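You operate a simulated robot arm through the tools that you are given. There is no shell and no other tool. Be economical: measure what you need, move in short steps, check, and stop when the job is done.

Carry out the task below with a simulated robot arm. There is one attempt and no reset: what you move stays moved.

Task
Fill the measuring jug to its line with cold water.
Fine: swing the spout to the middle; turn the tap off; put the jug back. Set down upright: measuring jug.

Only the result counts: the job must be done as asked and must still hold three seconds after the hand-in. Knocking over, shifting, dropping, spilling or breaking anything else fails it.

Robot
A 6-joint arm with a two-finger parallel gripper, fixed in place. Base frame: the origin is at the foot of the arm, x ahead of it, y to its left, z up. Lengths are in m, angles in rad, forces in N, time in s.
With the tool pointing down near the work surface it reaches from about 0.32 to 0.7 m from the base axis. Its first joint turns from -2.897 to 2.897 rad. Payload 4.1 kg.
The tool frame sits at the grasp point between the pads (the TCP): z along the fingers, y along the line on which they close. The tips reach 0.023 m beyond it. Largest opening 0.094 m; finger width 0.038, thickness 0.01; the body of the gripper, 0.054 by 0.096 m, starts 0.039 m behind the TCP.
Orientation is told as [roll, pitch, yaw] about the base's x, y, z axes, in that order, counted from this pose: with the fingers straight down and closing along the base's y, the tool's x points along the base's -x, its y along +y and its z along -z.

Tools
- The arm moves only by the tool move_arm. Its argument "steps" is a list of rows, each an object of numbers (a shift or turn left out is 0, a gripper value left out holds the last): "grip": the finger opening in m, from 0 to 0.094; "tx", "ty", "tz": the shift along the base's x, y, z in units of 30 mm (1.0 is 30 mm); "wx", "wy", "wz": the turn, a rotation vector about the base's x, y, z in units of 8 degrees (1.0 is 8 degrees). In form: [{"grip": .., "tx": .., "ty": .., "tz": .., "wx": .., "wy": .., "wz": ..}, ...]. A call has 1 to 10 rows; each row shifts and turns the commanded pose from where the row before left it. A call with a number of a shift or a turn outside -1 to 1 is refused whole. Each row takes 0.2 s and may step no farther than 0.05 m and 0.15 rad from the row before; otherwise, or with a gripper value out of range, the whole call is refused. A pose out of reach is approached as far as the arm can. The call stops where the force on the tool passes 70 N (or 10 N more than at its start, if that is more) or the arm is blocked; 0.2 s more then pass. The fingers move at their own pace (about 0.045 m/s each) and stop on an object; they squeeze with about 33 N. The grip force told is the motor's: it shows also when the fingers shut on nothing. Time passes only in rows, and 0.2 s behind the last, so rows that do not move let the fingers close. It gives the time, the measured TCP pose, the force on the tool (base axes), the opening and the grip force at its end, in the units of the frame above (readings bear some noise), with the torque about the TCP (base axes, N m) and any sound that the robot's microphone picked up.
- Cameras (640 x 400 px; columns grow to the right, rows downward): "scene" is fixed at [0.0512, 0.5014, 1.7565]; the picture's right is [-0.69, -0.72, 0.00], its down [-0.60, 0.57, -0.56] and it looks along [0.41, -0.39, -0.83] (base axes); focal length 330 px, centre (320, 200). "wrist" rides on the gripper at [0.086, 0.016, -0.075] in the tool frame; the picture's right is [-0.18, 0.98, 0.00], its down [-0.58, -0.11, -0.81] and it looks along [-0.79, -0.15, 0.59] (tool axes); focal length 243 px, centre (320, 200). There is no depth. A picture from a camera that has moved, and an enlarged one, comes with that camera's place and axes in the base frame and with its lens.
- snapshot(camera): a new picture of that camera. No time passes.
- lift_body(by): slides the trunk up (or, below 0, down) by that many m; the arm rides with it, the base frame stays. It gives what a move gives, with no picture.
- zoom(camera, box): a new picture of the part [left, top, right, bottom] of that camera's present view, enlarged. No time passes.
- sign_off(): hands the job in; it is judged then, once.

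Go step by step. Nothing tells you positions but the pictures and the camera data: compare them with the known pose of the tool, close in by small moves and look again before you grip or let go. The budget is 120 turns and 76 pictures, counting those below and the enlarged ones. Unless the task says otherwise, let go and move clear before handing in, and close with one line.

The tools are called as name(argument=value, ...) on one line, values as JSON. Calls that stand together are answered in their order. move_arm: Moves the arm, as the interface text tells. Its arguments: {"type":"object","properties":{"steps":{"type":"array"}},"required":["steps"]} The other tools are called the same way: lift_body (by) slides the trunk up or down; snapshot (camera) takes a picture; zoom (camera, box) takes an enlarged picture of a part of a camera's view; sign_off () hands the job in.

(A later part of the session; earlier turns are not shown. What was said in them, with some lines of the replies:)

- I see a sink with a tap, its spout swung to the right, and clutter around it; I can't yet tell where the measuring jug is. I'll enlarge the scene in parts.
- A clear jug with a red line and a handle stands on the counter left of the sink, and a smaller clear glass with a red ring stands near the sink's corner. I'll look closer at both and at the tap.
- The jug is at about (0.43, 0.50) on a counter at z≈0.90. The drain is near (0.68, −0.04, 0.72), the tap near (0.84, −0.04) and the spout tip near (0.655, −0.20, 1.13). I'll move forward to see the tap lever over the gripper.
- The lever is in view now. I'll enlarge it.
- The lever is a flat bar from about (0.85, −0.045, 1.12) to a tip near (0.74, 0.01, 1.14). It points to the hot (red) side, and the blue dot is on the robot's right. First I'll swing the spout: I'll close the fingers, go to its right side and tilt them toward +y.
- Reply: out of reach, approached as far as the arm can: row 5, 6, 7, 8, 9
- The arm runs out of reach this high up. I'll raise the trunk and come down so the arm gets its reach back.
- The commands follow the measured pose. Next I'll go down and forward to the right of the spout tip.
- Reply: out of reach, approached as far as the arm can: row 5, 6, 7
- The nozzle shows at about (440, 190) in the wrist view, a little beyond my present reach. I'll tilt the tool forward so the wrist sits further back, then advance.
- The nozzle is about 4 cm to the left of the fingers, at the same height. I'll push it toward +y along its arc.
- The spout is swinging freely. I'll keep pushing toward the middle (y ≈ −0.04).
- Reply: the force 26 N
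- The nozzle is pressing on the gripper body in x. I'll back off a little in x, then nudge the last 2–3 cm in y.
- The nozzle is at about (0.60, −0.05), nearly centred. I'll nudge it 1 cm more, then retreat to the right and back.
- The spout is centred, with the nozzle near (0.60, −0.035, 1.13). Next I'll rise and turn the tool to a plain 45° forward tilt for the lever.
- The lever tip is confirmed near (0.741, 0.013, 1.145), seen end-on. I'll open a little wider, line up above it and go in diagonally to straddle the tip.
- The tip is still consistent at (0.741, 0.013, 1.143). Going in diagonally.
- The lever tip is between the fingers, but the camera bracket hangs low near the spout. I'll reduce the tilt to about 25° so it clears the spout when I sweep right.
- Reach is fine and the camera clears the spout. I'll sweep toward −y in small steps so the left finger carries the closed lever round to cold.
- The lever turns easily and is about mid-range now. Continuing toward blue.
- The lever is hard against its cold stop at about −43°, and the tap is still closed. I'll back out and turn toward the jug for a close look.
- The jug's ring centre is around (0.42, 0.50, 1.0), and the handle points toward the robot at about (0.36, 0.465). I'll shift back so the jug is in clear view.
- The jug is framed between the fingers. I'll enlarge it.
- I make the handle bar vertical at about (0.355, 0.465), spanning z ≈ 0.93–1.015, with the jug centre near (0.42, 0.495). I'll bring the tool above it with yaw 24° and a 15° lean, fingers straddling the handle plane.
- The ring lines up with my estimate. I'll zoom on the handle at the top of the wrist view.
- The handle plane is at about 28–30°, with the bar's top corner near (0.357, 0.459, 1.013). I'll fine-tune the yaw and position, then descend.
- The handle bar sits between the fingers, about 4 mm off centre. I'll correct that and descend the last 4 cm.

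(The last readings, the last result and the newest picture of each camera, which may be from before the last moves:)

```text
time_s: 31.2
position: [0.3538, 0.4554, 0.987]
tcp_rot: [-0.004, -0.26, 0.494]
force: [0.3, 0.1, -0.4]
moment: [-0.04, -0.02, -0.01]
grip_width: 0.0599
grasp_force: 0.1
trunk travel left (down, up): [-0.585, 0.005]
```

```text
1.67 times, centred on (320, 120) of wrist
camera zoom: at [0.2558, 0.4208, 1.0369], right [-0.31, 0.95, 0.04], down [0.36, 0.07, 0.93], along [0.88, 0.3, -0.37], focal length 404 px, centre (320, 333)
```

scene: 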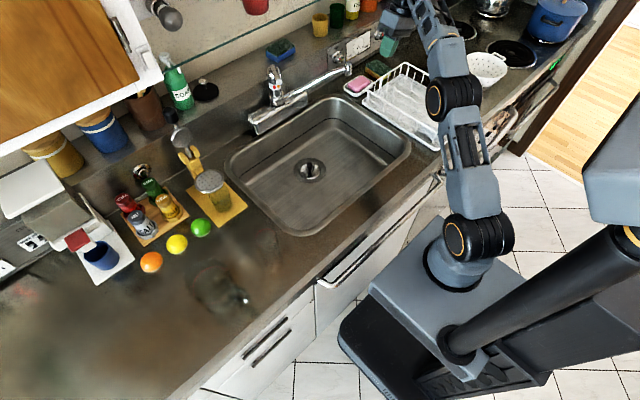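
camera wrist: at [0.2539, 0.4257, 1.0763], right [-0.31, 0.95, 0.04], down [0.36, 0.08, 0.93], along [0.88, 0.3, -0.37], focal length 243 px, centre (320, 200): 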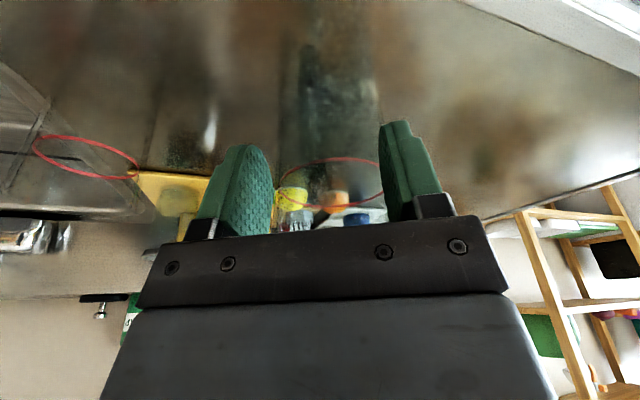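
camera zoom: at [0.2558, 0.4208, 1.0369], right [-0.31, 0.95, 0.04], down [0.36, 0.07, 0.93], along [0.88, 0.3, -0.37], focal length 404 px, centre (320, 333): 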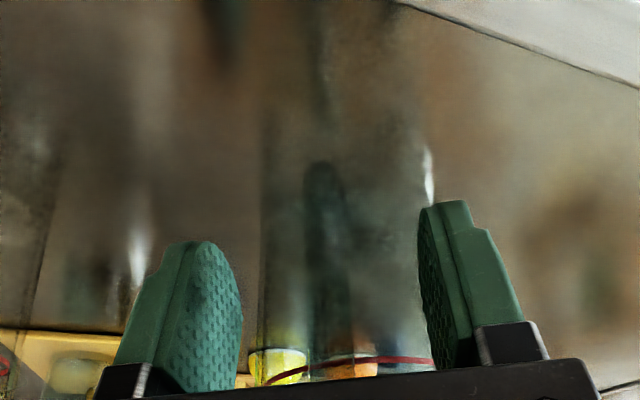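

The bar is centred between the pads. Closing now.

move_arm(steps=[{"grip": 0}, {}, {}, {}, {}])

move_arm(steps=[{"tz": 0.4}, {"tz": 0.6}])

zoom(camera="scene", box=[170, 210, 298, 320])

snapshot(camera="wrist")

```text
time_s: 32.4
position: [0.3547, 0.455, 0.9874]
tcp_rot: [-0.002, -0.26, 0.494]
force: [-1.6, 0.9, 0.1]
moment: [0.06, 0.12, 0.02]
grip_width: 0.0116
grasp_force: 33.0
trunk travel left (down, up): [-0.585, 0.005]
```

```text
time_s: 33.0
position: [0.3538, 0.4552, 1.0181]
tcp_rot: [-0.003, -0.257, 0.495]
force: [-0.1, 0.1, -1.9]
moment: [-0.09, 0.14, -0.03]
grip_width: 0.0116
grasp_force: 33.3
trunk travel left (down, up): [-0.585, 0.005]
```

```text
3.64 times, centred on (234, 265) of scene
camera zoom: at [0.0512, 0.5014, 1.7565], right [-0.69, -0.72, 0.0], down [-0.6, 0.57, -0.56], along [0.41, -0.39, -0.83], focal length 1199 px, centre (633, -36)
```

zoom: 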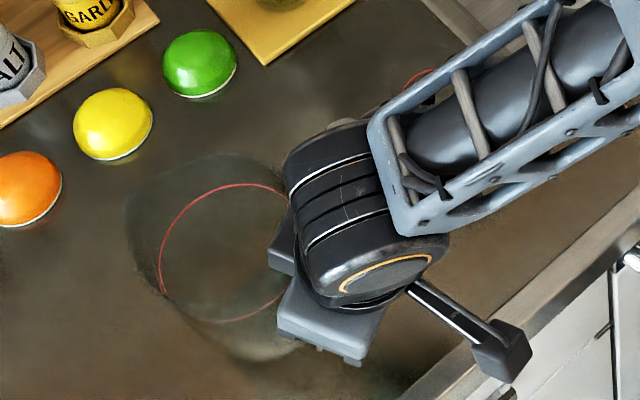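

```text
31 pictures are left
camera wrist: at [0.2554, 0.4209, 1.0665], right [-0.31, 0.95, 0.04], down [0.36, 0.08, 0.93], along [0.88, 0.3, -0.37], focal length 243 px, centre (320, 200)
```

wrist: 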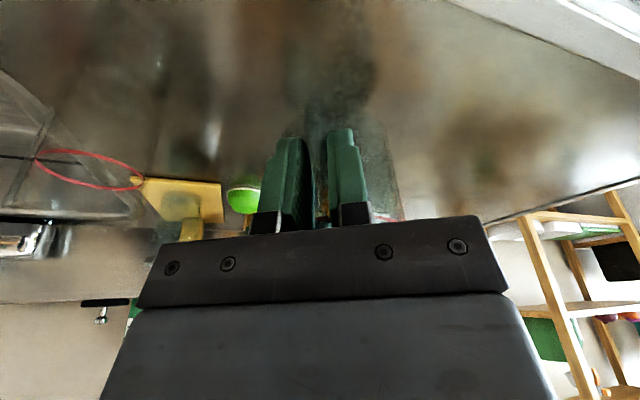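

The jug is held level: it weighs about 0.2 kg, and the 0.14 N·m moment matches. It came from TCP (0.354, 0.455, 0.987) with yaw 0.494. I'll lift it higher and carry it toward the sink's left-front area.

move_arm(steps=[{"tz": 0.9}, {"tz": 0.9}, {"tz": 0.9}, {"tz": 0.9}, {"tz": 0.9}, {"tz": 0.5}])

move_arm(steps=[{"tx": 0.3, "ty": -0.7}, {"tx": 0.3, "ty": -0.9, "wz": 0.3}, {"tx": 0.3, "ty": -0.9, "wz": 0.4}, {"tx": 0.3, "ty": -0.9, "wz": 0.5}, {"tx": 0.3, "ty": -0.9, "wz": 0.5}, {"tx": 0.3, "ty": -0.9, "wz": 0.5}, {"tx": 0.3, "ty": -0.9, "wz": 0.5}, {"tx": 0.3, "ty": -0.9, "wz": 0.5}, {"tx": 0.3, "ty": -0.9, "wz": 0.4}, {"tx": 0.3, "ty": -0.9, "wz": 0.35}])

move_arm(steps=[{"tx": 0.3, "ty": -0.9}, {"tx": 0.3, "ty": -0.9}, {"tx": 0.3, "ty": -0.9}, {"tx": 0.3, "ty": -0.9}, {"tx": 0.3, "ty": -0.7}])

snapshot(camera="scene")

snapshot(camera="wrist")

```text
time_s: 34.4
position: [0.3533, 0.4524, 1.1682]
tcp_rot: [-0.005, -0.259, 0.495]
force: [-0.2, 0.5, -1.2]
moment: [-0.06, 0.15, 0.0]
grip_width: 0.0114
grasp_force: 32.6
trunk travel left (down, up): [-0.585, 0.005]
```

```text
time_s: 36.6
position: [0.4432, 0.189, 1.1662]
tcp_rot: [-0.002, -0.258, 1.047]
force: [0.1, -0.1, -1.9]
moment: [-0.13, 0.1, 0.02]
grip_width: 0.0118
grasp_force: 32.5
trunk travel left (down, up): [-0.585, 0.005]
```

```text
time_s: 37.8
position: [0.4888, 0.0611, 1.1659]
tcp_rot: [-0.006, -0.262, 1.047]
force: [-0.1, -0.1, -2.4]
moment: [-0.14, 0.1, 0.0]
grip_width: 0.012
grasp_force: 32.8
trunk travel left (down, up): [-0.585, 0.005]
```

```text
30 pictures are left
```

scene: 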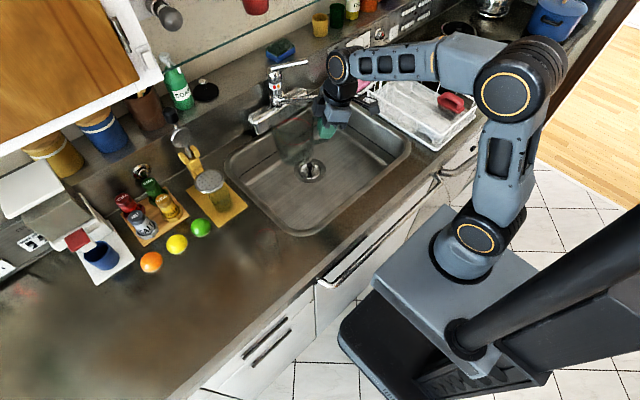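

```text
29 pictures are left
camera wrist: at [0.4231, -0.02, 1.2148], right [-0.76, 0.65, 0.04], down [0.27, 0.25, 0.93], along [0.59, 0.72, -0.37], focal length 243 px, centre (320, 200)
```

wrist: 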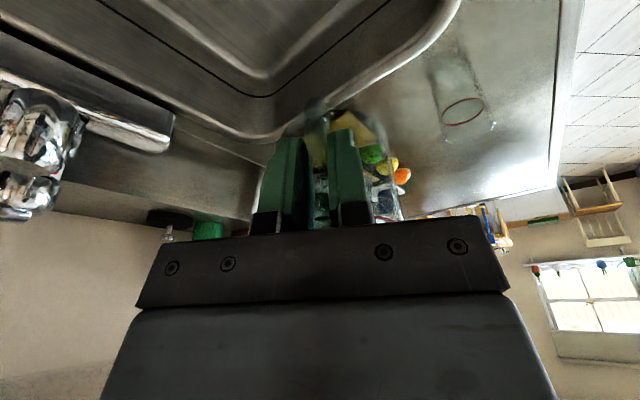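

The jug is level over the sink's left side and nothing has been disturbed. I'll shift slightly inward and lower it into the sink beside the spout.

move_arm(steps=[{"tx": 0.5, "ty": -0.6}, {"ty": -0.6, "tz": -0.5}, {"tz": -0.9}, {"tz": -0.9}, {"tz": -0.9}, {"tz": -0.9}, {"tz": -0.9}, {"tz": -0.9}, {"tz": -0.9}, {"tz": -0.9}])

zoom(camera="scene", box=[220, 50, 440, 250])

snapshot(camera="wrist")

```text
time_s: 40.0
position: [0.5027, 0.0259, 0.9367]
tcp_rot: [-0.004, -0.259, 1.047]
force: [0.0, -1.2, -2.3]
moment: [-0.12, 0.07, 0.0]
grip_width: 0.012
grasp_force: 33.2
trunk travel left (down, up): [-0.585, 0.005]
```

```text
2.00 times, centred on (330, 150) of scene
camera zoom: at [0.0512, 0.5014, 1.7565], right [-0.69, -0.72, 0.0], down [-0.6, 0.57, -0.56], along [0.41, -0.39, -0.83], focal length 659 px, centre (300, 300)
```

zoom: 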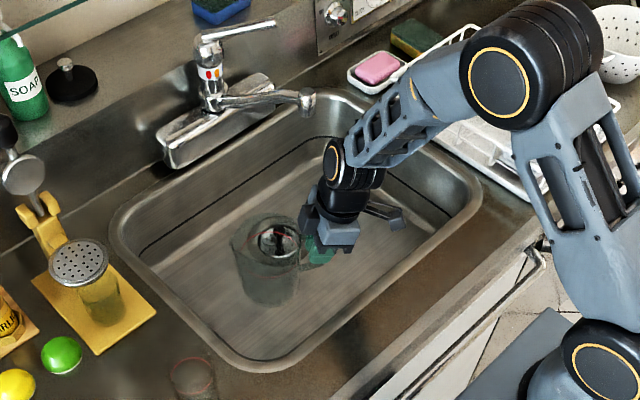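

```text
27 pictures are left
camera wrist: at [0.4367, -0.0556, 0.9857], right [-0.76, 0.65, 0.04], down [0.27, 0.25, 0.93], along [0.59, 0.72, -0.37], focal length 243 px, centre (320, 200)
```

wrist: 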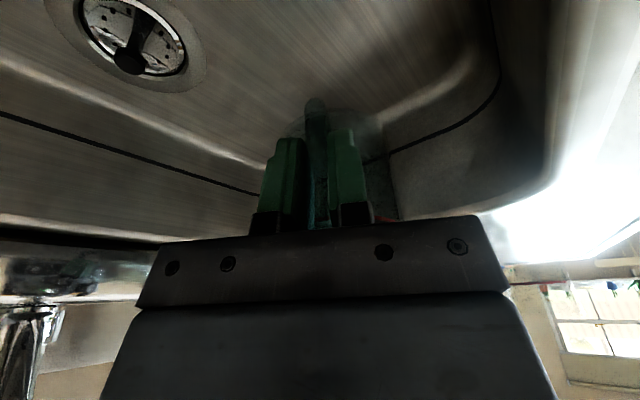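

The drain confirms the sink floor at z ≈ 0.74. The rim is below the nozzle, so I'll slide the jug under the spout.

move_arm(steps=[{"tx": 0.25, "ty": -0.7}, {"tx": 0.25, "ty": -0.7}, {"tx": 0.25, "ty": -0.7}, {"tx": 0.25, "ty": -0.7}, {"tx": 0.25, "ty": -0.7}, {"tx": 0.25, "ty": -0.7, "tz": -0.3}, {"tz": -0.7}, {"tz": -0.7}, {"tz": -0.5}])

zoom(camera="scene", box=[240, 70, 400, 220])

snapshot(camera="wrist")

```text
time_s: 42.0
position: [0.5501, -0.1, 0.8701]
tcp_rot: [-0.004, -0.258, 1.047]
force: [-0.5, -0.2, -1.8]
moment: [-0.13, 0.06, 0.05]
grip_width: 0.0116
grasp_force: 32.3
trunk travel left (down, up): [-0.585, 0.005]
```

```text
2.67 times, centred on (320, 145) of scene
camera zoom: at [0.0512, 0.5014, 1.7565], right [-0.69, -0.72, 0.0], down [-0.6, 0.57, -0.56], along [0.41, -0.39, -0.83], focal length 879 px, centre (320, 347)
```

zoom: 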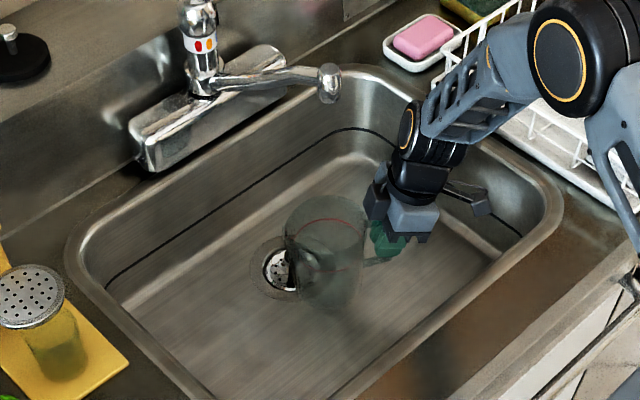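

```text
25 pictures are left
camera wrist: at [0.4827, -0.1806, 0.9193], right [-0.76, 0.65, 0.04], down [0.27, 0.25, 0.93], along [0.59, 0.72, -0.37], focal length 243 px, centre (320, 200)
```

wrist: 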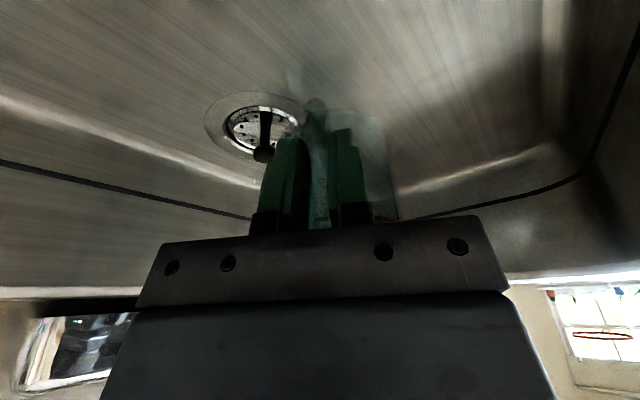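

The jug is under the nozzle to within about 2 cm and clear of the strainer. Lowering it gently to the floor.

move_arm(steps=[{"tz": -0.5}, {"tz": -0.4}, {"tz": -0.25}, {"tz": -0.15}])

```text
time_s: 43.0
position: [0.5484, -0.1007, 0.8309]
tcp_rot: [-0.005, -0.259, 1.048]
force: [0.1, -0.6, -1.3]
moment: [-0.12, 0.1, 0.03]
grip_width: 0.0118
grasp_force: 32.9
trunk travel left (down, up): [-0.585, 0.005]
```

move_arm(steps=[{"tz": -0.1}, {"tz": -0.1}])

move_arm(steps=[{"tz": -0.1}])

```text
time_s: 43.6
position: [0.5491, -0.1001, 0.8244]
tcp_rot: [0.0, -0.258, 1.046]
force: [-0.3, -0.6, -1.7]
moment: [-0.13, 0.1, -0.01]
grip_width: 0.0118
grasp_force: 32.6
trunk travel left (down, up): [-0.585, 0.005]
```

```text
time_s: 44.0
position: [0.5478, -0.1009, 0.8224]
tcp_rot: [-0.001, -0.26, 1.047]
force: [-0.6, -0.2, 4.4]
moment: [0.46, 0.06, 0.03]
grip_width: 0.0118
grasp_force: 33.0
trunk travel left (down, up): [-0.585, 0.005]
```

The jug is touching the sink floor. I'll open the fingers and withdraw straight up.

move_arm(steps=[{"grip": 0.06}, {}, {}, {}, {"tz": 0.5}, {"tz": 0.8}, {"tz": 0.9}, {"tz": 0.9}, {"tz": 0.9}])

zoom(camera="scene", box=[240, 70, 400, 220])

snapshot(camera="wrist")

```text
time_s: 46.0
position: [0.5487, -0.1022, 0.9424]
tcp_rot: [-0.003, -0.259, 1.046]
force: [-0.7, -0.1, -0.5]
moment: [0.0, 0.01, 0.01]
grip_width: 0.0603
grasp_force: 0.1
trunk travel left (down, up): [-0.585, 0.005]
```

```text
2.67 times, centred on (320, 145) of scene
camera zoom: at [0.0512, 0.5014, 1.7565], right [-0.69, -0.72, 0.0], down [-0.6, 0.57, -0.56], along [0.41, -0.39, -0.83], focal length 879 px, centre (320, 347)
```

zoom: 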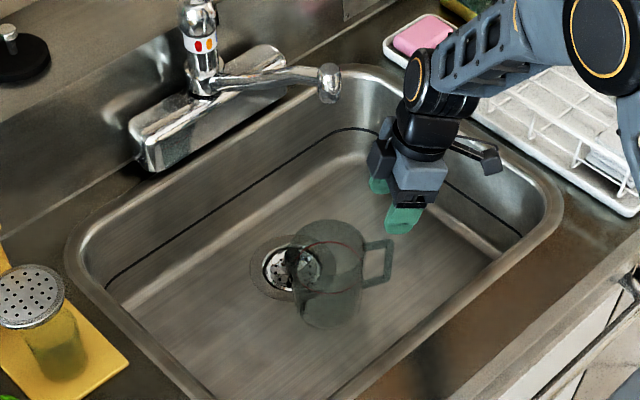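

```text
23 pictures are left
camera wrist: at [0.4818, -0.1818, 0.9924], right [-0.76, 0.65, 0.05], down [0.27, 0.25, 0.93], along [0.59, 0.72, -0.37], focal length 243 px, centre (320, 200)
```

wrist: 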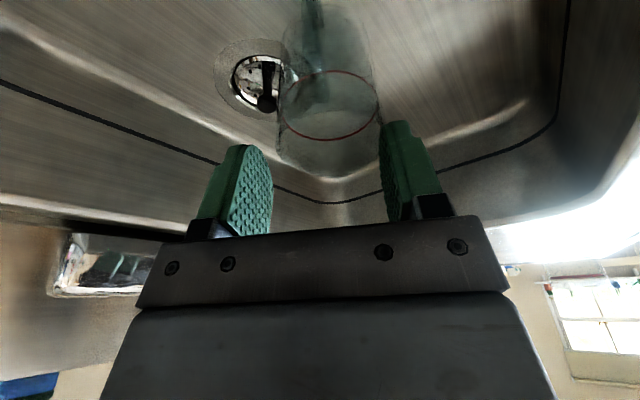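

The jug stands upright under the nozzle, handle toward the robot's right. Now I'll back out to the right, rise, and turn the tool to lie in line with the lever (yaw ≈ 40°, tilt ≈ 75°).

move_arm(steps=[{"tz": 0.8, "tx": -0.4, "ty": -0.6}, {"tz": 0.8, "tx": -0.5, "ty": -0.9}, {"tz": 0.8, "tx": -0.5, "ty": -0.9}, {"tz": 0.9, "ty": -0.6}, {"tz": 0.9}, {"tz": 0.9}, {"tz": 0.9, "wz": -0.8}, {"tz": 0.9, "wz": -0.8}, {"wz": -0.9}])

move_arm(steps=[{"wx": 0.6, "wy": -0.72}, {"wx": 0.6, "wy": -0.72}, {"wx": 0.6, "wy": -0.72}, {"wx": 0.6, "wy": -0.72}, {"wx": 0.6, "wy": -0.72}, {"wx": 0.6, "wy": -0.72}, {"wx": 0.6, "wy": -0.72}, {"wx": 0.6, "wy": -0.72}])

snapshot(camera="wrist")

```text
time_s: 48.0
position: [0.5071, -0.1916, 1.149]
tcp_rot: [-0.002, -0.257, 0.696]
force: [-0.2, -0.2, -0.2]
moment: [0.0, -0.03, 0.02]
grip_width: 0.0599
grasp_force: 0.1
trunk travel left (down, up): [-0.585, 0.005]
```

```text
time_s: 49.8
position: [0.5073, -0.1921, 1.1502]
tcp_rot: [-0.014, -1.308, 0.705]
force: [0.4, 0.1, 0.4]
moment: [0.0, 0.01, -0.02]
grip_width: 0.0599
grasp_force: 0.0
trunk travel left (down, up): [-0.585, 0.005]
```

```text
22 pictures are left
camera wrist: at [0.4233, -0.2399, 1.0844], right [-0.59, 0.79, 0.17], down [-0.42, -0.48, 0.77], along [0.69, 0.38, 0.61], focal length 243 px, centre (320, 200)
```

wrist: 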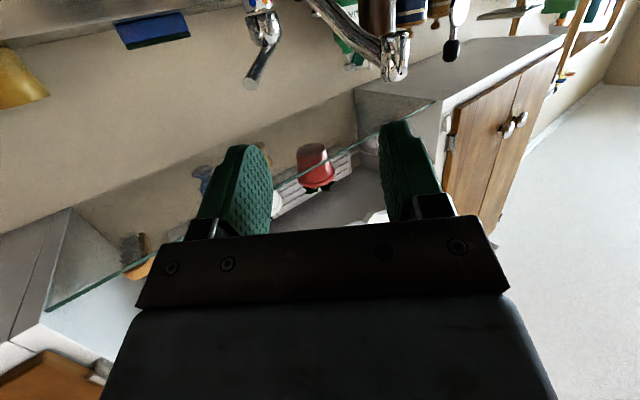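

The lever tip reads (0.766, −0.115, 1.145). I'll move to a pre-grasp point about 8 cm short of it, along its axis.

move_arm(steps=[{"tx": 0.9, "ty": 0.1}, {"tx": 0.9, "ty": 0.1}, {"tx": 0.9, "ty": 0.1}, {"tx": 0.9, "ty": 0.1, "tz": 0.1}, {"tx": 0.9, "ty": 0.1, "tz": 0.2}, {"tx": 0.9, "ty": 0.1, "tz": 0.2}, {"tx": 0.9, "ty": 0.1}])

snapshot(camera="wrist")

```text
time_s: 51.4
position: [0.6976, -0.1701, 1.1649]
tcp_rot: [-0.008, -1.306, 0.701]
force: [0.6, -0.7, -0.6]
moment: [-0.03, 0.0, 0.04]
grip_width: 0.0599
grasp_force: 0.1
trunk travel left (down, up): [-0.585, 0.005]
```

```text
21 pictures are left
camera wrist: at [0.6135, -0.2183, 1.1002], right [-0.59, 0.79, 0.18], down [-0.41, -0.48, 0.77], along [0.69, 0.38, 0.61], focal length 243 px, centre (320, 200)
```

wrist: 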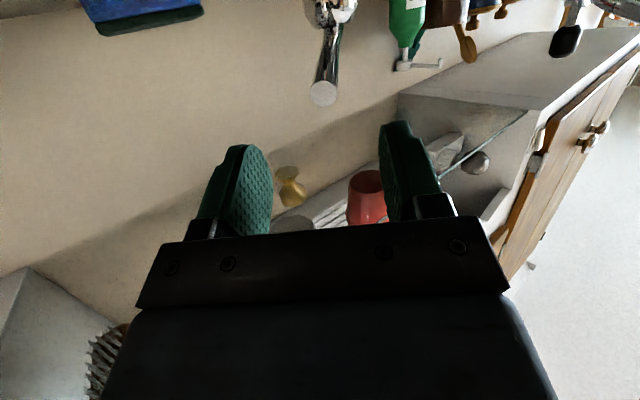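

The axis is within about 5 mm of the tip. Advancing along the lever to straddle its end.

move_arm(steps=[{"tx": 0.62, "ty": 0.52, "tz": -0.12}, {"tx": 0.62, "ty": 0.52, "tz": -0.15}, {"tx": 0.62, "ty": 0.52, "tz": -0.18}, {"tx": 0.62, "ty": 0.52, "tz": -0.18}])

snapshot(camera="wrist")

```text
time_s: 52.4
position: [0.7717, -0.1059, 1.1437]
tcp_rot: [-0.01, -1.305, 0.704]
force: [-0.3, -0.6, 0.3]
moment: [0.0, 0.05, 0.01]
grip_width: 0.0601
grasp_force: 0.0
trunk travel left (down, up): [-0.585, 0.005]
```

```text
20 pictures are left
camera wrist: at [0.6871, -0.1542, 1.0804], right [-0.59, 0.79, 0.17], down [-0.41, -0.48, 0.77], along [0.69, 0.39, 0.61], focal length 243 px, centre (320, 200)
```

wrist: 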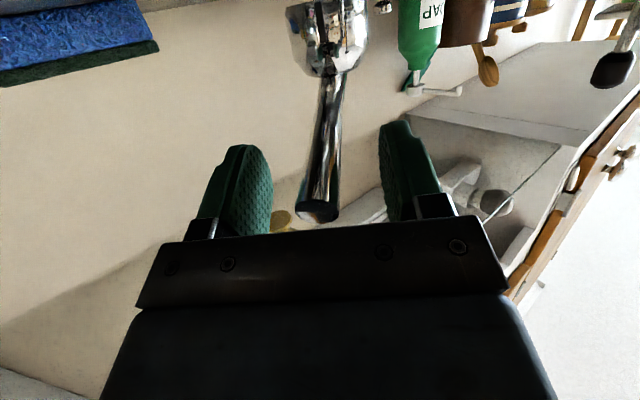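

The lever end is well between the pads. Closing on it.

move_arm(steps=[{"grip": 0}, {}, {}, {}])

```text
time_s: 53.4
position: [0.7678, -0.1031, 1.1457]
tcp_rot: [-0.011, -1.304, 0.709]
force: [-19.2, 8.8, -2.8]
moment: [0.0, 0.7, 1.87]
grip_width: 0.0195
grasp_force: 44.9
trunk travel left (down, up): [-0.585, 0.005]
```

Gripped, with a slight sideways bias into the cold stop. I'll ease most of that off and lift the lever a little.

move_arm(steps=[{"tx": -0.06, "ty": 0.06, "tz": 0.1}, {"tz": 0.25}])

zoom(camera="scene", box=[240, 60, 400, 210])

```text
time_s: 54.0
position: [0.7685, -0.1014, 1.1526]
tcp_rot: [-0.004, -1.301, 0.702]
force: [-10.3, 18.5, -16.6]
moment: [-0.52, 1.36, 1.81]
grip_width: 0.0183
grasp_force: 44.8
trunk travel left (down, up): [-0.585, 0.005]
```

```text
2.67 times, centred on (320, 135) of scene
camera zoom: at [0.0512, 0.5014, 1.7565], right [-0.69, -0.72, 0.0], down [-0.6, 0.57, -0.56], along [0.41, -0.39, -0.83], focal length 879 px, centre (320, 373)
```

zoom: 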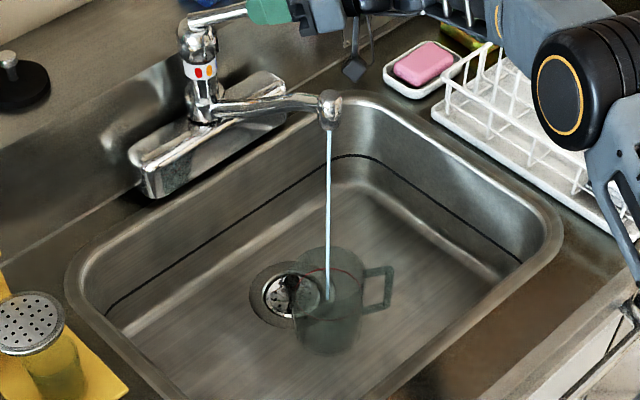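

Water runs into the jug as a thin stream. I'll hold here and watch the level.

move_arm(steps=[{}, {}, {}, {}, {}, {}, {}, {}, {}])

zoom(camera="scene", box=[300, 140, 364, 200])

```text
time_s: 56.0
position: [0.7686, -0.1008, 1.154]
tcp_rot: [-0.012, -1.302, 0.707]
force: [-6.7, 20.4, -16.2]
moment: [-0.37, 1.25, 1.8]
grip_width: 0.0189
grasp_force: 44.7
trunk travel left (down, up): [-0.585, 0.005]
```

```text
6.67 times, centred on (332, 170) of scene
camera zoom: at [0.0512, 0.5014, 1.7565], right [-0.69, -0.72, 0.0], down [-0.6, 0.57, -0.56], along [0.41, -0.39, -0.83], focal length 2198 px, centre (240, 400)
```

zoom: 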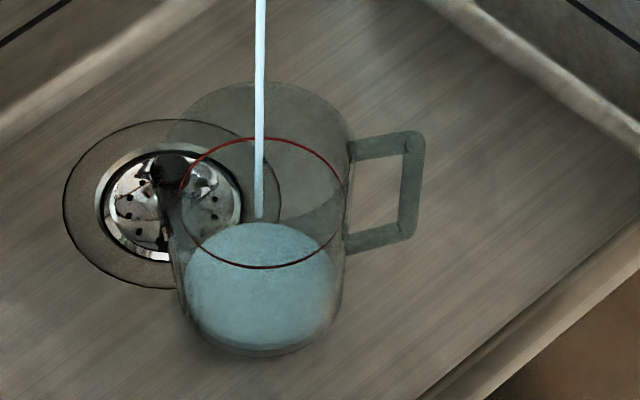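

The level is clearly visible, about 15% of the way to the line after 2.3 s. I'll wait around 6.6 s more and check again.

move_arm(steps=[{}, {}, {}, {}, {}, {}, {}, {}, {}, {}])

move_arm(steps=[{}, {}, {}, {}, {}, {}, {}, {}, {}, {}])

zoom(camera="scene", box=[300, 140, 364, 200])

```text
time_s: 58.2
position: [0.7681, -0.1008, 1.1535]
tcp_rot: [-0.012, -1.302, 0.709]
force: [-5.4, 21.5, -15.3]
moment: [-0.24, 1.12, 1.77]
grip_width: 0.019
grasp_force: 45.1
trunk travel left (down, up): [-0.585, 0.005]
```

```text
time_s: 60.4
position: [0.7678, -0.101, 1.1548]
tcp_rot: [-0.013, -1.305, 0.708]
force: [-5.4, 20.9, -14.4]
moment: [-0.06, 0.97, 1.72]
grip_width: 0.0189
grasp_force: 45.4
trunk travel left (down, up): [-0.585, 0.005]
```

```text
6.67 times, centred on (332, 170) of scene
camera zoom: at [0.0512, 0.5014, 1.7565], right [-0.69, -0.72, 0.0], down [-0.6, 0.57, -0.56], along [0.41, -0.39, -0.83], focal length 2198 px, centre (240, 400)
```

zoom: 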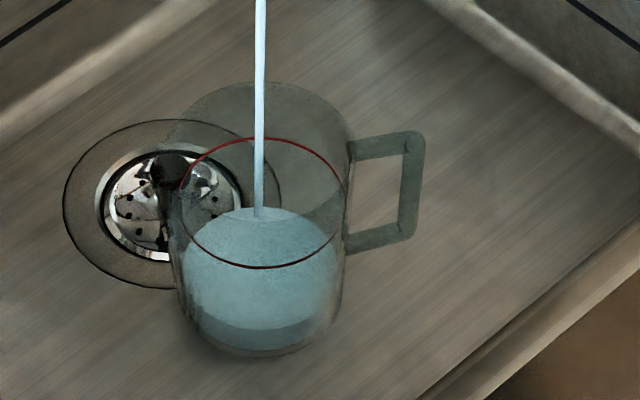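

The level is rising about 3.4 px/s with about 69 px to go, so roughly 20 s. I'll wait around 13 s more.

move_arm(steps=[{}, {}, {}, {}, {}, {}, {}, {}, {}, {}])

move_arm(steps=[{}, {}, {}, {}, {}, {}, {}, {}, {}, {}])

move_arm(steps=[{}, {}, {}, {}, {}, {}, {}, {}, {}, {}])

move_arm(steps=[{}, {}, {}, {}, {}, {}, {}, {}, {}, {}])

move_arm(steps=[{}, {}, {}, {}, {}, {}, {}, {}, {}, {}])

zoom(camera="scene", box=[300, 140, 364, 200])

```text
time_s: 62.6
position: [0.7678, -0.1007, 1.1546]
tcp_rot: [-0.015, -1.303, 0.709]
force: [-4.5, 21.7, -10.1]
moment: [0.16, 0.79, 1.74]
grip_width: 0.019
grasp_force: 44.8
trunk travel left (down, up): [-0.585, 0.005]
```

```text
time_s: 64.8
position: [0.7676, -0.0995, 1.1558]
tcp_rot: [-0.012, -1.304, 0.713]
force: [-3.2, 21.9, -8.4]
moment: [0.41, 0.53, 1.63]
grip_width: 0.0186
grasp_force: 44.6
trunk travel left (down, up): [-0.585, 0.005]
```

```text
time_s: 67.0
position: [0.7685, -0.0999, 1.1549]
tcp_rot: [-0.015, -1.303, 0.713]
force: [-2.2, 21.1, -5.2]
moment: [0.5, 0.4, 1.63]
grip_width: 0.0186
grasp_force: 45.1
trunk travel left (down, up): [-0.585, 0.005]
```

```text
time_s: 69.2
position: [0.7676, -0.0995, 1.1561]
tcp_rot: [-0.016, -1.305, 0.712]
force: [-3.0, 22.0, -5.3]
moment: [0.58, 0.33, 1.67]
grip_width: 0.0187
grasp_force: 44.5
trunk travel left (down, up): [-0.585, 0.005]
```

```text
time_s: 71.4
position: [0.768, -0.1002, 1.1549]
tcp_rot: [-0.015, -1.303, 0.711]
force: [-3.8, 21.5, -5.4]
moment: [0.57, 0.34, 1.66]
grip_width: 0.0185
grasp_force: 45.4
trunk travel left (down, up): [-0.585, 0.005]
```

```text
6.67 times, centred on (332, 170) of scene
camera zoom: at [0.0512, 0.5014, 1.7565], right [-0.69, -0.72, 0.0], down [-0.6, 0.57, -0.56], along [0.41, -0.39, -0.83], focal length 2198 px, centre (240, 400)
```

zoom: 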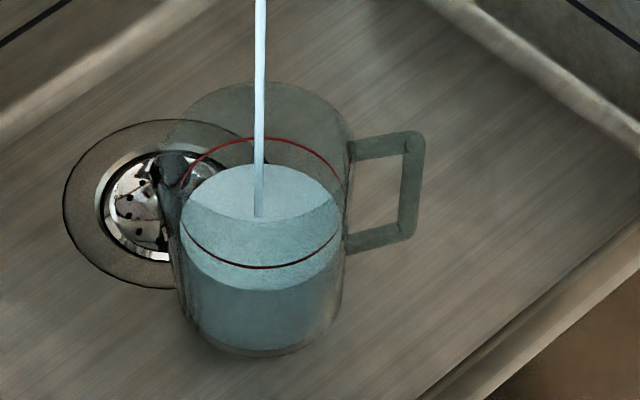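

About 24 px remain at 4 px/s, so roughly 6 s. I'll wait 4.2 s and look again.

move_arm(steps=[{}, {}, {}, {}, {}, {}, {}, {}, {}, {}])

move_arm(steps=[{}, {}, {}, {}, {}, {}, {}, {}])

zoom(camera="scene", box=[300, 140, 364, 200])

```text
time_s: 73.6
position: [0.7678, -0.1004, 1.1552]
tcp_rot: [-0.015, -1.304, 0.712]
force: [-4.8, 20.9, -4.3]
moment: [0.56, 0.36, 1.6]
grip_width: 0.0187
grasp_force: 45.7
trunk travel left (down, up): [-0.585, 0.005]
```

```text
time_s: 75.4
position: [0.7661, -0.1001, 1.1551]
tcp_rot: [-0.014, -1.304, 0.713]
force: [-3.2, 21.8, -5.2]
moment: [0.57, 0.36, 1.63]
grip_width: 0.0187
grasp_force: 44.6
trunk travel left (down, up): [-0.585, 0.005]
```

```text
6.67 times, centred on (332, 170) of scene
camera zoom: at [0.0512, 0.5014, 1.7565], right [-0.69, -0.72, 0.0], down [-0.6, 0.57, -0.56], along [0.41, -0.39, -0.83], focal length 2198 px, centre (240, 400)
```

zoom: 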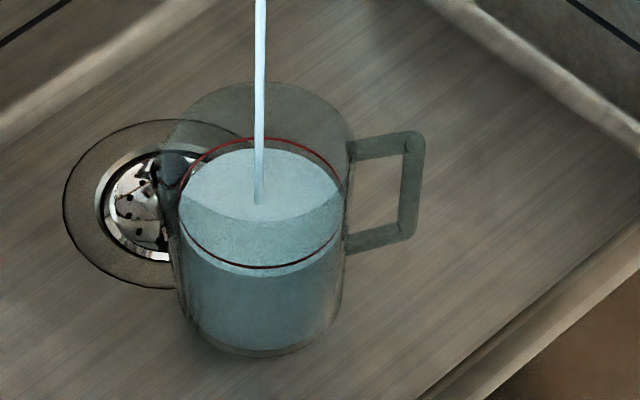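

About 9 px are left, around 2 s. I'll idle 1.2 s, then press the lever down to close.

move_arm(steps=[{}, {}, {}, {}, {}, {}, {"tz": -0.3}, {"tz": -0.3}])

zoom(camera="scene", box=[300, 140, 364, 200])

```text
time_s: 77.2
position: [0.7662, -0.104, 1.1446]
tcp_rot: [-0.042, -1.316, 0.734]
force: [-7.3, 14.9, 22.9]
moment: [1.14, -0.44, 1.6]
grip_width: 0.019
grasp_force: 45.0
trunk travel left (down, up): [-0.585, 0.005]
```

```text
6.67 times, centred on (332, 170) of scene
camera zoom: at [0.0512, 0.5014, 1.7565], right [-0.69, -0.72, 0.0], down [-0.6, 0.57, -0.56], along [0.41, -0.39, -0.83], focal length 2198 px, centre (240, 400)
```

zoom: 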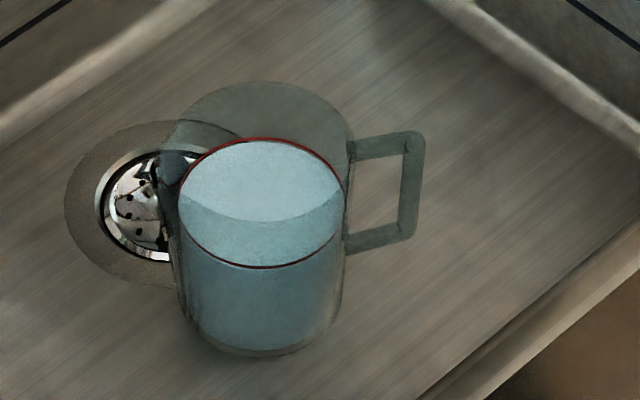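

The flow has stopped and the level is almost on the line. One tighter look to judge it.

zoom(camera="scene", box=[314, 156, 338, 186])

```text
13.33 times, centred on (326, 171) of scene
camera zoom: at [0.0512, 0.5014, 1.7565], right [-0.69, -0.72, 0.0], down [-0.6, 0.57, -0.56], along [0.41, -0.39, -0.83], focal length 4396 px, centre (240, 587)
```

zoom: 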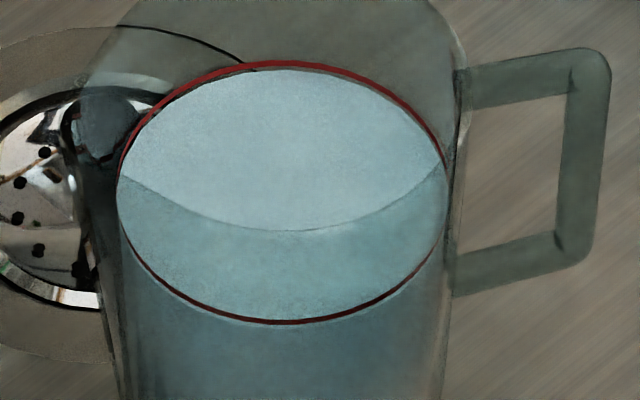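

The surface is within about 1 mm of the line. The lever is pressed onto its closed stop, so I'll release it and back straight out along its axis.

move_arm(steps=[{"grip": 0.065}, {}, {}, {"tx": -0.5, "ty": -0.42, "tz": 0.15}, {"tx": -0.7, "ty": -0.6, "tz": 0.2}, {"tx": -0.7, "ty": -0.6, "tz": 0.2}, {"tx": -0.7, "ty": -0.6, "tz": 0.2}])

zoom(camera="scene", box=[240, 50, 400, 200])

```text
time_s: 78.8
position: [0.6911, -0.1735, 1.1615]
tcp_rot: [-0.013, -1.307, 0.704]
force: [0.0, 0.5, -0.1]
moment: [-0.03, -0.01, 0.01]
grip_width: 0.0651
grasp_force: 0.0
trunk travel left (down, up): [-0.585, 0.005]
```

```text
2.67 times, centred on (320, 125) of scene
camera zoom: at [0.0512, 0.5014, 1.7565], right [-0.69, -0.72, 0.0], down [-0.6, 0.57, -0.56], along [0.41, -0.39, -0.83], focal length 879 px, centre (320, 400)
```

zoom: 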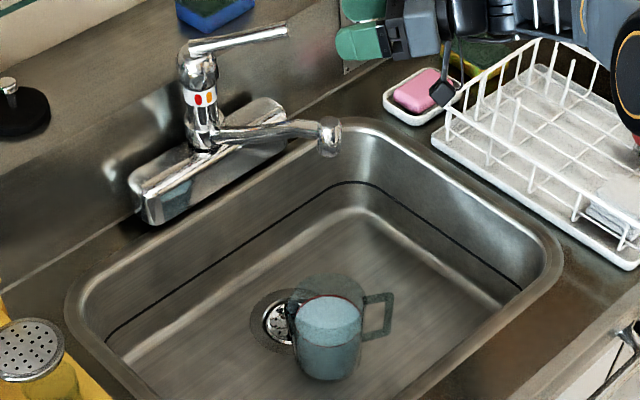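

The tap is off, the spout is centred and the lever is in the cold, closed position. Now I'll reverse my path: back off, untilt, and return above the jug handle.

move_arm(steps=[{"tx": -0.9, "ty": -0.1}, {"tx": -0.9, "ty": -0.1}, {"tx": -0.9, "ty": -0.1}, {"tx": -0.9, "ty": -0.1}, {"tx": -0.9, "ty": -0.1}, {"tx": -0.9, "ty": -0.1}, {"tx": -0.73, "ty": 0}])

move_arm(steps=[{"wx": -0.6, "wy": 0.72}, {"wx": -0.6, "wy": 0.72}, {"wx": -0.6, "wy": 0.72}, {"wx": -0.6, "wy": 0.72}, {"wx": -0.6, "wy": 0.72}, {"wx": -0.6, "wy": 0.72}, {"wx": -0.6, "wy": 0.72}, {"wx": -0.6, "wy": 0.72}])

move_arm(steps=[{"wz": 0.8}, {"wz": 0.8}, {"wz": 0.9}, {"tz": -0.9}, {"tz": -0.9}, {"tz": -0.9}, {"tz": -0.8}])

```text
time_s: 80.4
position: [0.5056, -0.1886, 1.1604]
tcp_rot: [-0.014, -1.306, 0.706]
force: [-0.3, -0.2, -0.2]
moment: [-0.01, 0.01, 0.01]
grip_width: 0.0649
grasp_force: 0.0
trunk travel left (down, up): [-0.585, 0.005]
```

```text
time_s: 82.2
position: [0.5062, -0.19, 1.1607]
tcp_rot: [-0.005, -0.257, 0.697]
force: [-0.7, 0.4, -0.6]
moment: [-0.02, -0.02, 0.02]
grip_width: 0.0649
grasp_force: 0.1
trunk travel left (down, up): [-0.585, 0.005]
```

```text
time_s: 83.8
position: [0.5062, -0.1922, 1.0557]
tcp_rot: [-0.004, -0.259, 1.044]
force: [0.3, 0.0, -0.3]
moment: [-0.02, 0.0, 0.0]
grip_width: 0.0647
grasp_force: 0.1
trunk travel left (down, up): [-0.585, 0.005]
```

Now over to the point directly above the handle, then a look.

move_arm(steps=[{"tx": 0.35, "ty": 0.76, "tz": -0.95}, {"tx": 0.35, "ty": 0.76, "tz": -0.95}, {"tx": 0.35, "ty": 0.76, "tz": -0.95}, {"tx": 0.35, "ty": 0.76, "tz": -0.95}])

snapshot(camera="wrist")

```text
time_s: 84.8
position: [0.549, -0.0984, 0.943]
tcp_rot: [-0.004, -0.259, 1.046]
force: [0.6, -0.3, 0.2]
moment: [0.0, 0.0, -0.02]
grip_width: 0.0649
grasp_force: 0.0
trunk travel left (down, up): [-0.585, 0.005]
```

```text
11 pictures are left
camera wrist: at [0.4822, -0.1789, 0.992], right [-0.76, 0.65, 0.04], down [0.27, 0.25, 0.93], along [0.59, 0.72, -0.37], focal length 243 px, centre (320, 200)
```

wrist: 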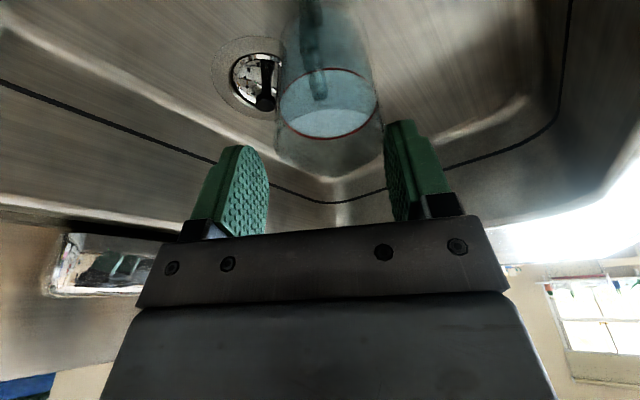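

The handle is where I left it. Descending to the original grasp height and closing.

move_arm(steps=[{"ty": -0.08, "tz": -0.8}, {"tz": -0.8}, {"tz": -0.8}, {"tz": -0.8}, {"tz": -0.5}, {"tz": -0.3}])

move_arm(steps=[{"grip": 0}, {}, {}, {}, {}, {}])

zoom(camera="scene", box=[290, 110, 380, 210])

```text
time_s: 86.2
position: [0.5462, -0.1011, 0.8221]
tcp_rot: [-0.004, -0.258, 1.044]
force: [-1.0, -1.5, 2.4]
moment: [0.02, -0.05, 0.04]
grip_width: 0.0648
grasp_force: 0.0
trunk travel left (down, up): [-0.585, 0.005]
```

```text
time_s: 87.6
position: [0.5452, -0.1023, 0.8206]
tcp_rot: [-0.004, -0.26, 1.045]
force: [1.1, -2.8, 7.1]
moment: [0.45, 0.13, -0.09]
grip_width: 0.0116
grasp_force: 33.1
trunk travel left (down, up): [-0.585, 0.005]
```

```text
4.00 times, centred on (335, 160) of scene
camera zoom: at [0.0512, 0.5014, 1.7565], right [-0.69, -0.72, 0.0], down [-0.6, 0.57, -0.56], along [0.41, -0.39, -0.83], focal length 1319 px, centre (260, 360)
```

zoom: 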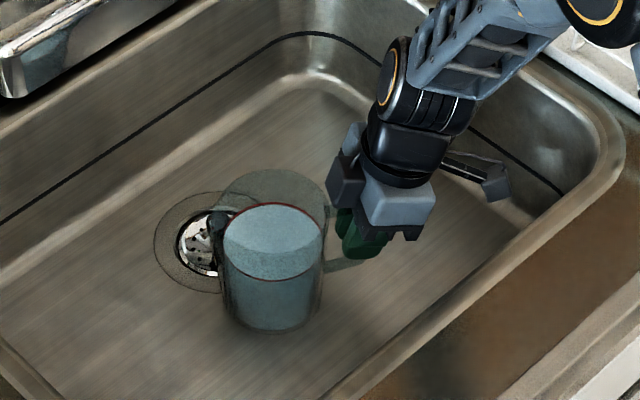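

Gripped at the same spot, with the body just touching the handle top, which helps resist tilt. I'll lift slowly and check.

move_arm(steps=[{"tz": 0.1}, {"tz": 0.15}, {"tz": 0.2}, {"tz": 0.25}, {}])

zoom(camera="scene", box=[290, 110, 380, 210])

```text
time_s: 88.8
position: [0.5489, -0.1027, 0.8421]
tcp_rot: [-0.002, -0.258, 1.046]
force: [-0.1, -0.3, -7.3]
moment: [-0.43, 0.28, 0.05]
grip_width: 0.0117
grasp_force: 32.8
trunk travel left (down, up): [-0.585, 0.005]
```

```text
4.00 times, centred on (335, 160) of scene
camera zoom: at [0.0512, 0.5014, 1.7565], right [-0.69, -0.72, 0.0], down [-0.6, 0.57, -0.56], along [0.41, -0.39, -0.83], focal length 1319 px, centre (260, 360)
```

zoom: 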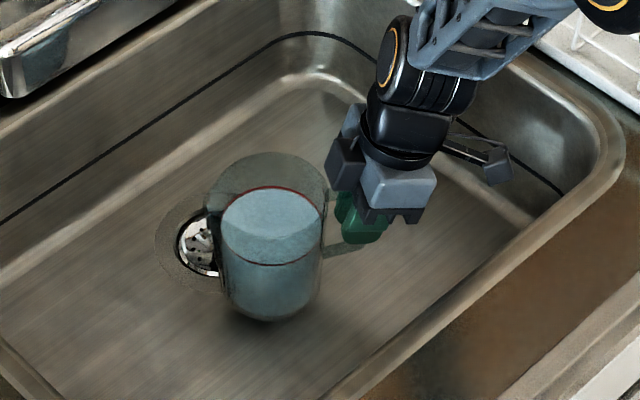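

It lifts level: about 0.74 kg and 0.5 N·m with no slip. I'll retrace the path slowly: up below nozzle height, sideways clear of the spout, then up.

move_arm(steps=[{"tz": 0.2}, {"tz": 0.4}, {"tz": 0.5}, {"tz": 0.5}, {"tz": 0.5}, {"tz": 0.5}, {"tz": 0.3}, {"tz": 0.15}, {"ty": 0.1}, {"ty": 0.25, "tx": -0.1}])

move_arm(steps=[{"ty": 0.4, "tx": -0.15}, {"ty": 0.5, "tx": -0.18}, {"ty": 0.5, "tx": -0.18}, {"ty": 0.5, "tx": -0.18}, {"ty": 0.5, "tx": -0.18}, {"ty": 0.5, "tx": -0.18}, {"ty": 0.5, "tx": -0.18}, {"ty": 0.3, "tx": -0.1}, {"ty": 0.15}, {"tz": 0.2}])

snapshot(camera="scene")

```text
time_s: 91.0
position: [0.5457, -0.0897, 0.9333]
tcp_rot: [-0.001, -0.26, 1.047]
force: [0.5, 0.6, -6.8]
moment: [-0.44, 0.23, -0.01]
grip_width: 0.0117
grasp_force: 32.9
trunk travel left (down, up): [-0.585, 0.005]
```

```text
time_s: 93.2
position: [0.5053, 0.0248, 0.9399]
tcp_rot: [-0.001, -0.258, 1.045]
force: [0.5, -0.4, -6.5]
moment: [-0.46, 0.3, 0.02]
grip_width: 0.0116
grasp_force: 33.0
trunk travel left (down, up): [-0.585, 0.005]
```

```text
8 pictures are left
```

scene: 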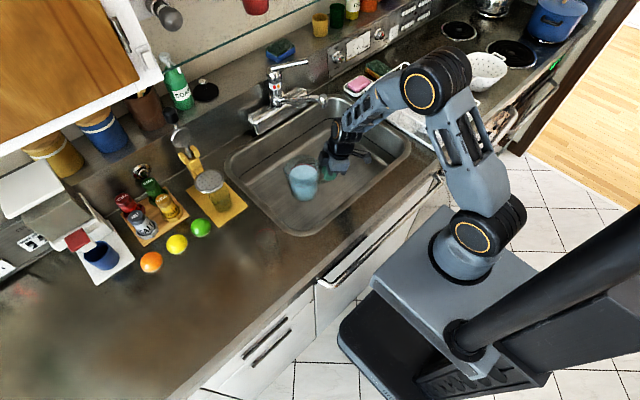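

The jug is held steady. Rising clear of the sink and glass height.

move_arm(steps=[{"tz": 0.4}, {"tz": 0.7}, {"tz": 0.9}, {"tz": 0.9}, {"tz": 0.9}, {"tz": 0.9}, {"tz": 0.9}, {"tz": 0.9}, {"tz": 0.6}, {"tz": 0.3}])

move_arm(steps=[{"tx": -0.1, "ty": 0.3}, {"tx": -0.2, "ty": 0.5}, {"tx": -0.2, "ty": 0.6}, {"tx": -0.2, "ty": 0.6}, {"tx": -0.25, "ty": 0.7}, {"tx": -0.25, "ty": 0.7}, {"tx": -0.25, "ty": 0.7}, {"tx": -0.25, "ty": 0.7, "wz": -0.1}, {"tx": -0.25, "ty": 0.7, "wz": -0.2}, {"tx": -0.25, "ty": 0.7, "wz": -0.3}])

move_arm(steps=[{"tx": -0.25, "ty": 0.7, "wz": -0.4}, {"tx": -0.25, "ty": 0.7, "wz": -0.4}, {"tx": -0.25, "ty": 0.7, "wz": -0.4}, {"tx": -0.25, "ty": 0.7, "wz": -0.4}, {"tx": -0.25, "ty": 0.7, "wz": -0.4}, {"tx": -0.25, "ty": 0.7, "wz": -0.4}, {"tx": -0.25, "ty": 0.7, "wz": -0.3}, {"tx": -0.2, "ty": 0.6, "wz": -0.3}, {"tx": -0.2, "ty": 0.5, "wz": -0.2}, {"tx": -0.1, "ty": 0.3, "wz": -0.1}])

```text
time_s: 95.4
position: [0.5064, 0.0248, 1.1618]
tcp_rot: [-0.002, -0.259, 1.045]
force: [0.2, 0.9, -7.3]
moment: [-0.43, 0.27, 0.01]
grip_width: 0.0118
grasp_force: 32.6
trunk travel left (down, up): [-0.585, 0.005]
```

```text
time_s: 97.6
position: [0.4375, 0.2105, 1.1616]
tcp_rot: [-0.003, -0.258, 0.963]
force: [0.4, 0.0, -6.3]
moment: [-0.45, 0.29, -0.01]
grip_width: 0.0117
grasp_force: 33.6
trunk travel left (down, up): [-0.585, 0.005]
```

```text
time_s: 99.8
position: [0.3711, 0.4012, 1.162]
tcp_rot: [-0.004, -0.258, 0.502]
force: [1.0, 0.8, -7.1]
moment: [-0.24, 0.45, 0.0]
grip_width: 0.0116
grasp_force: 33.2
trunk travel left (down, up): [-0.585, 0.005]
```

Now the last few centimetres to the jug's original place, then down.

move_arm(steps=[{"tx": -0.1, "ty": 0.3}, {"tx": -0.17, "ty": 0.5}, {"tx": -0.17, "ty": 0.5}, {"tx": -0.1, "ty": 0.35}, {"ty": 0.15, "tz": -0.2}, {"tz": -0.5}, {"tz": -0.6}, {"tz": -0.6}, {"tz": -0.6}, {"tz": -0.6}])

zoom(camera="scene", box=[160, 200, 310, 320])

```text
time_s: 102.0
position: [0.3567, 0.4554, 1.0677]
tcp_rot: [-0.004, -0.258, 0.503]
force: [-0.4, 0.4, -6.3]
moment: [-0.25, 0.44, 0.01]
grip_width: 0.0118
grasp_force: 33.1
trunk travel left (down, up): [-0.585, 0.005]
```

```text
3.33 times, centred on (235, 260) of scene
camera zoom: at [0.0512, 0.5014, 1.7565], right [-0.69, -0.72, 0.0], down [-0.6, 0.57, -0.56], along [0.41, -0.39, -0.83], focal length 1099 px, centre (603, 0)
```

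zoom: 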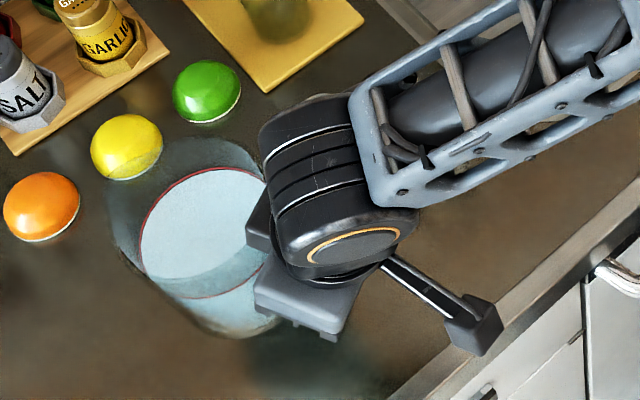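

The water is intact and on the line. Lowering to the counter, with tiny steps at the end.

move_arm(steps=[{"tx": -0.05, "tz": -0.5}, {"tz": -0.6}, {"tz": -0.6}, {"tz": -0.4}, {"tz": -0.25}, {"tz": -0.15}, {}])

move_arm(steps=[{"tz": -0.07}, {}])

```text
time_s: 103.6
position: [0.3548, 0.4526, 0.9925]
tcp_rot: [-0.002, -0.256, 0.501]
force: [-0.1, 0.2, -7.9]
moment: [-0.25, 0.4, 0.0]
grip_width: 0.0116
grasp_force: 33.2
trunk travel left (down, up): [-0.585, 0.005]
```

```text
time_s: 104.2
position: [0.3544, 0.4573, 0.9913]
tcp_rot: [-0.004, -0.258, 0.5]
force: [-0.5, -0.5, -7.1]
moment: [-0.21, 0.46, 0.01]
grip_width: 0.0117
grasp_force: 32.3
trunk travel left (down, up): [-0.585, 0.005]
```

move_arm(steps=[{"tz": -0.07}, {"tz": -0.07}, {}])

move_arm(steps=[{"tz": -0.06}, {}])

```text
time_s: 105.0
position: [0.354, 0.456, 0.9874]
tcp_rot: [-0.001, -0.26, 0.501]
force: [-0.5, -1.3, -0.5]
moment: [0.1, -0.14, -0.09]
grip_width: 0.0119
grasp_force: 32.8
trunk travel left (down, up): [-0.585, 0.005]
```

```text
time_s: 105.6
position: [0.3537, 0.4576, 0.987]
tcp_rot: [0.001, -0.262, 0.501]
force: [-1.6, -1.1, 7.6]
moment: [0.64, -0.84, -0.08]
grip_width: 0.0115
grasp_force: 33.4
trunk travel left (down, up): [-0.585, 0.005]
```

The jug rests on the counter. I'll relieve the preload, open, and withdraw straight up.

move_arm(steps=[{"tz": 0.05}, {"grip": 0.06}, {}, {}, {}, {"tz": 0.4}, {"tz": 0.7}, {"tz": 0.9}, {"tz": 0.9}, {"tz": 0.9}])

move_arm(steps=[{"tz": 0.9}, {"tx": -0.3, "ty": -0.9}, {"tx": -0.3, "ty": -0.9}, {"tx": -0.3, "ty": -0.9}, {"ty": -0.9}, {"ty": -0.9}, {"ty": -0.9}])

zoom(camera="scene", box=[180, 215, 276, 320])

snapshot(camera="scene")

```text
time_s: 107.8
position: [0.3528, 0.4553, 1.1013]
tcp_rot: [-0.004, -0.259, 0.503]
force: [-0.3, -0.9, 0.0]
moment: [0.02, 0.0, -0.02]
grip_width: 0.0598
grasp_force: 0.2
trunk travel left (down, up): [-0.585, 0.005]
```

```text
time_s: 109.4
position: [0.3292, 0.293, 1.1287]
tcp_rot: [-0.001, -0.259, 0.498]
force: [0.6, 0.1, 0.4]
moment: [0.01, 0.02, 0.0]
grip_width: 0.0601
grasp_force: 0.1
trunk travel left (down, up): [-0.585, 0.005]
```

```text
3.81 times, centred on (228, 268) of scene
camera zoom: at [0.0512, 0.5014, 1.7565], right [-0.69, -0.72, 0.0], down [-0.6, 0.57, -0.56], along [0.41, -0.39, -0.83], focal length 1256 px, centre (670, -57)
```

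zoom: 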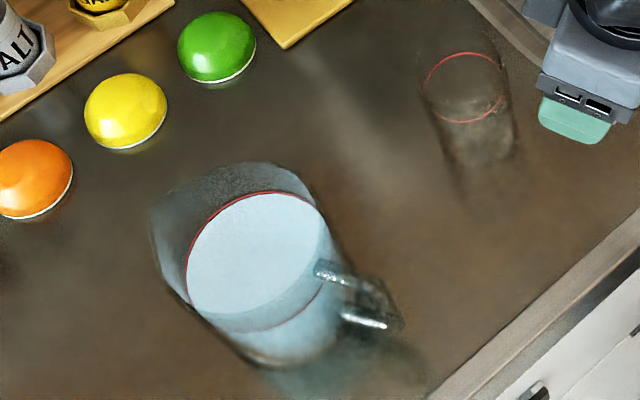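

```text
5 pictures are left
```

scene: 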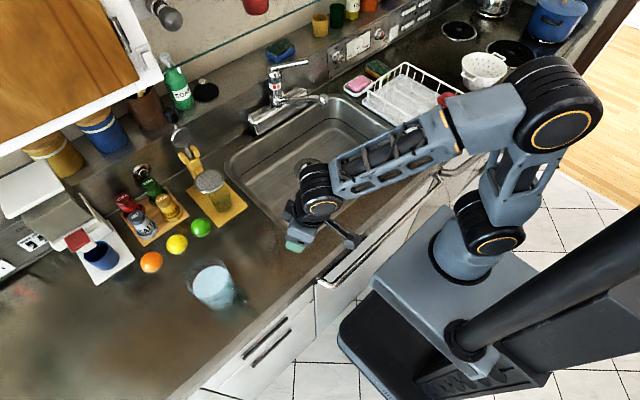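

The jug stands upright on its original spot, filled to the line. The tap is off, the spout is in the middle, nothing else was disturbed and the arm is clear.

sign_off()

```text
The job is handed in.
```

The measuring jug is filled to its line with cold water (within about 1 mm) and stands upright back in its original place; the tap is off and the spout is in the middle.
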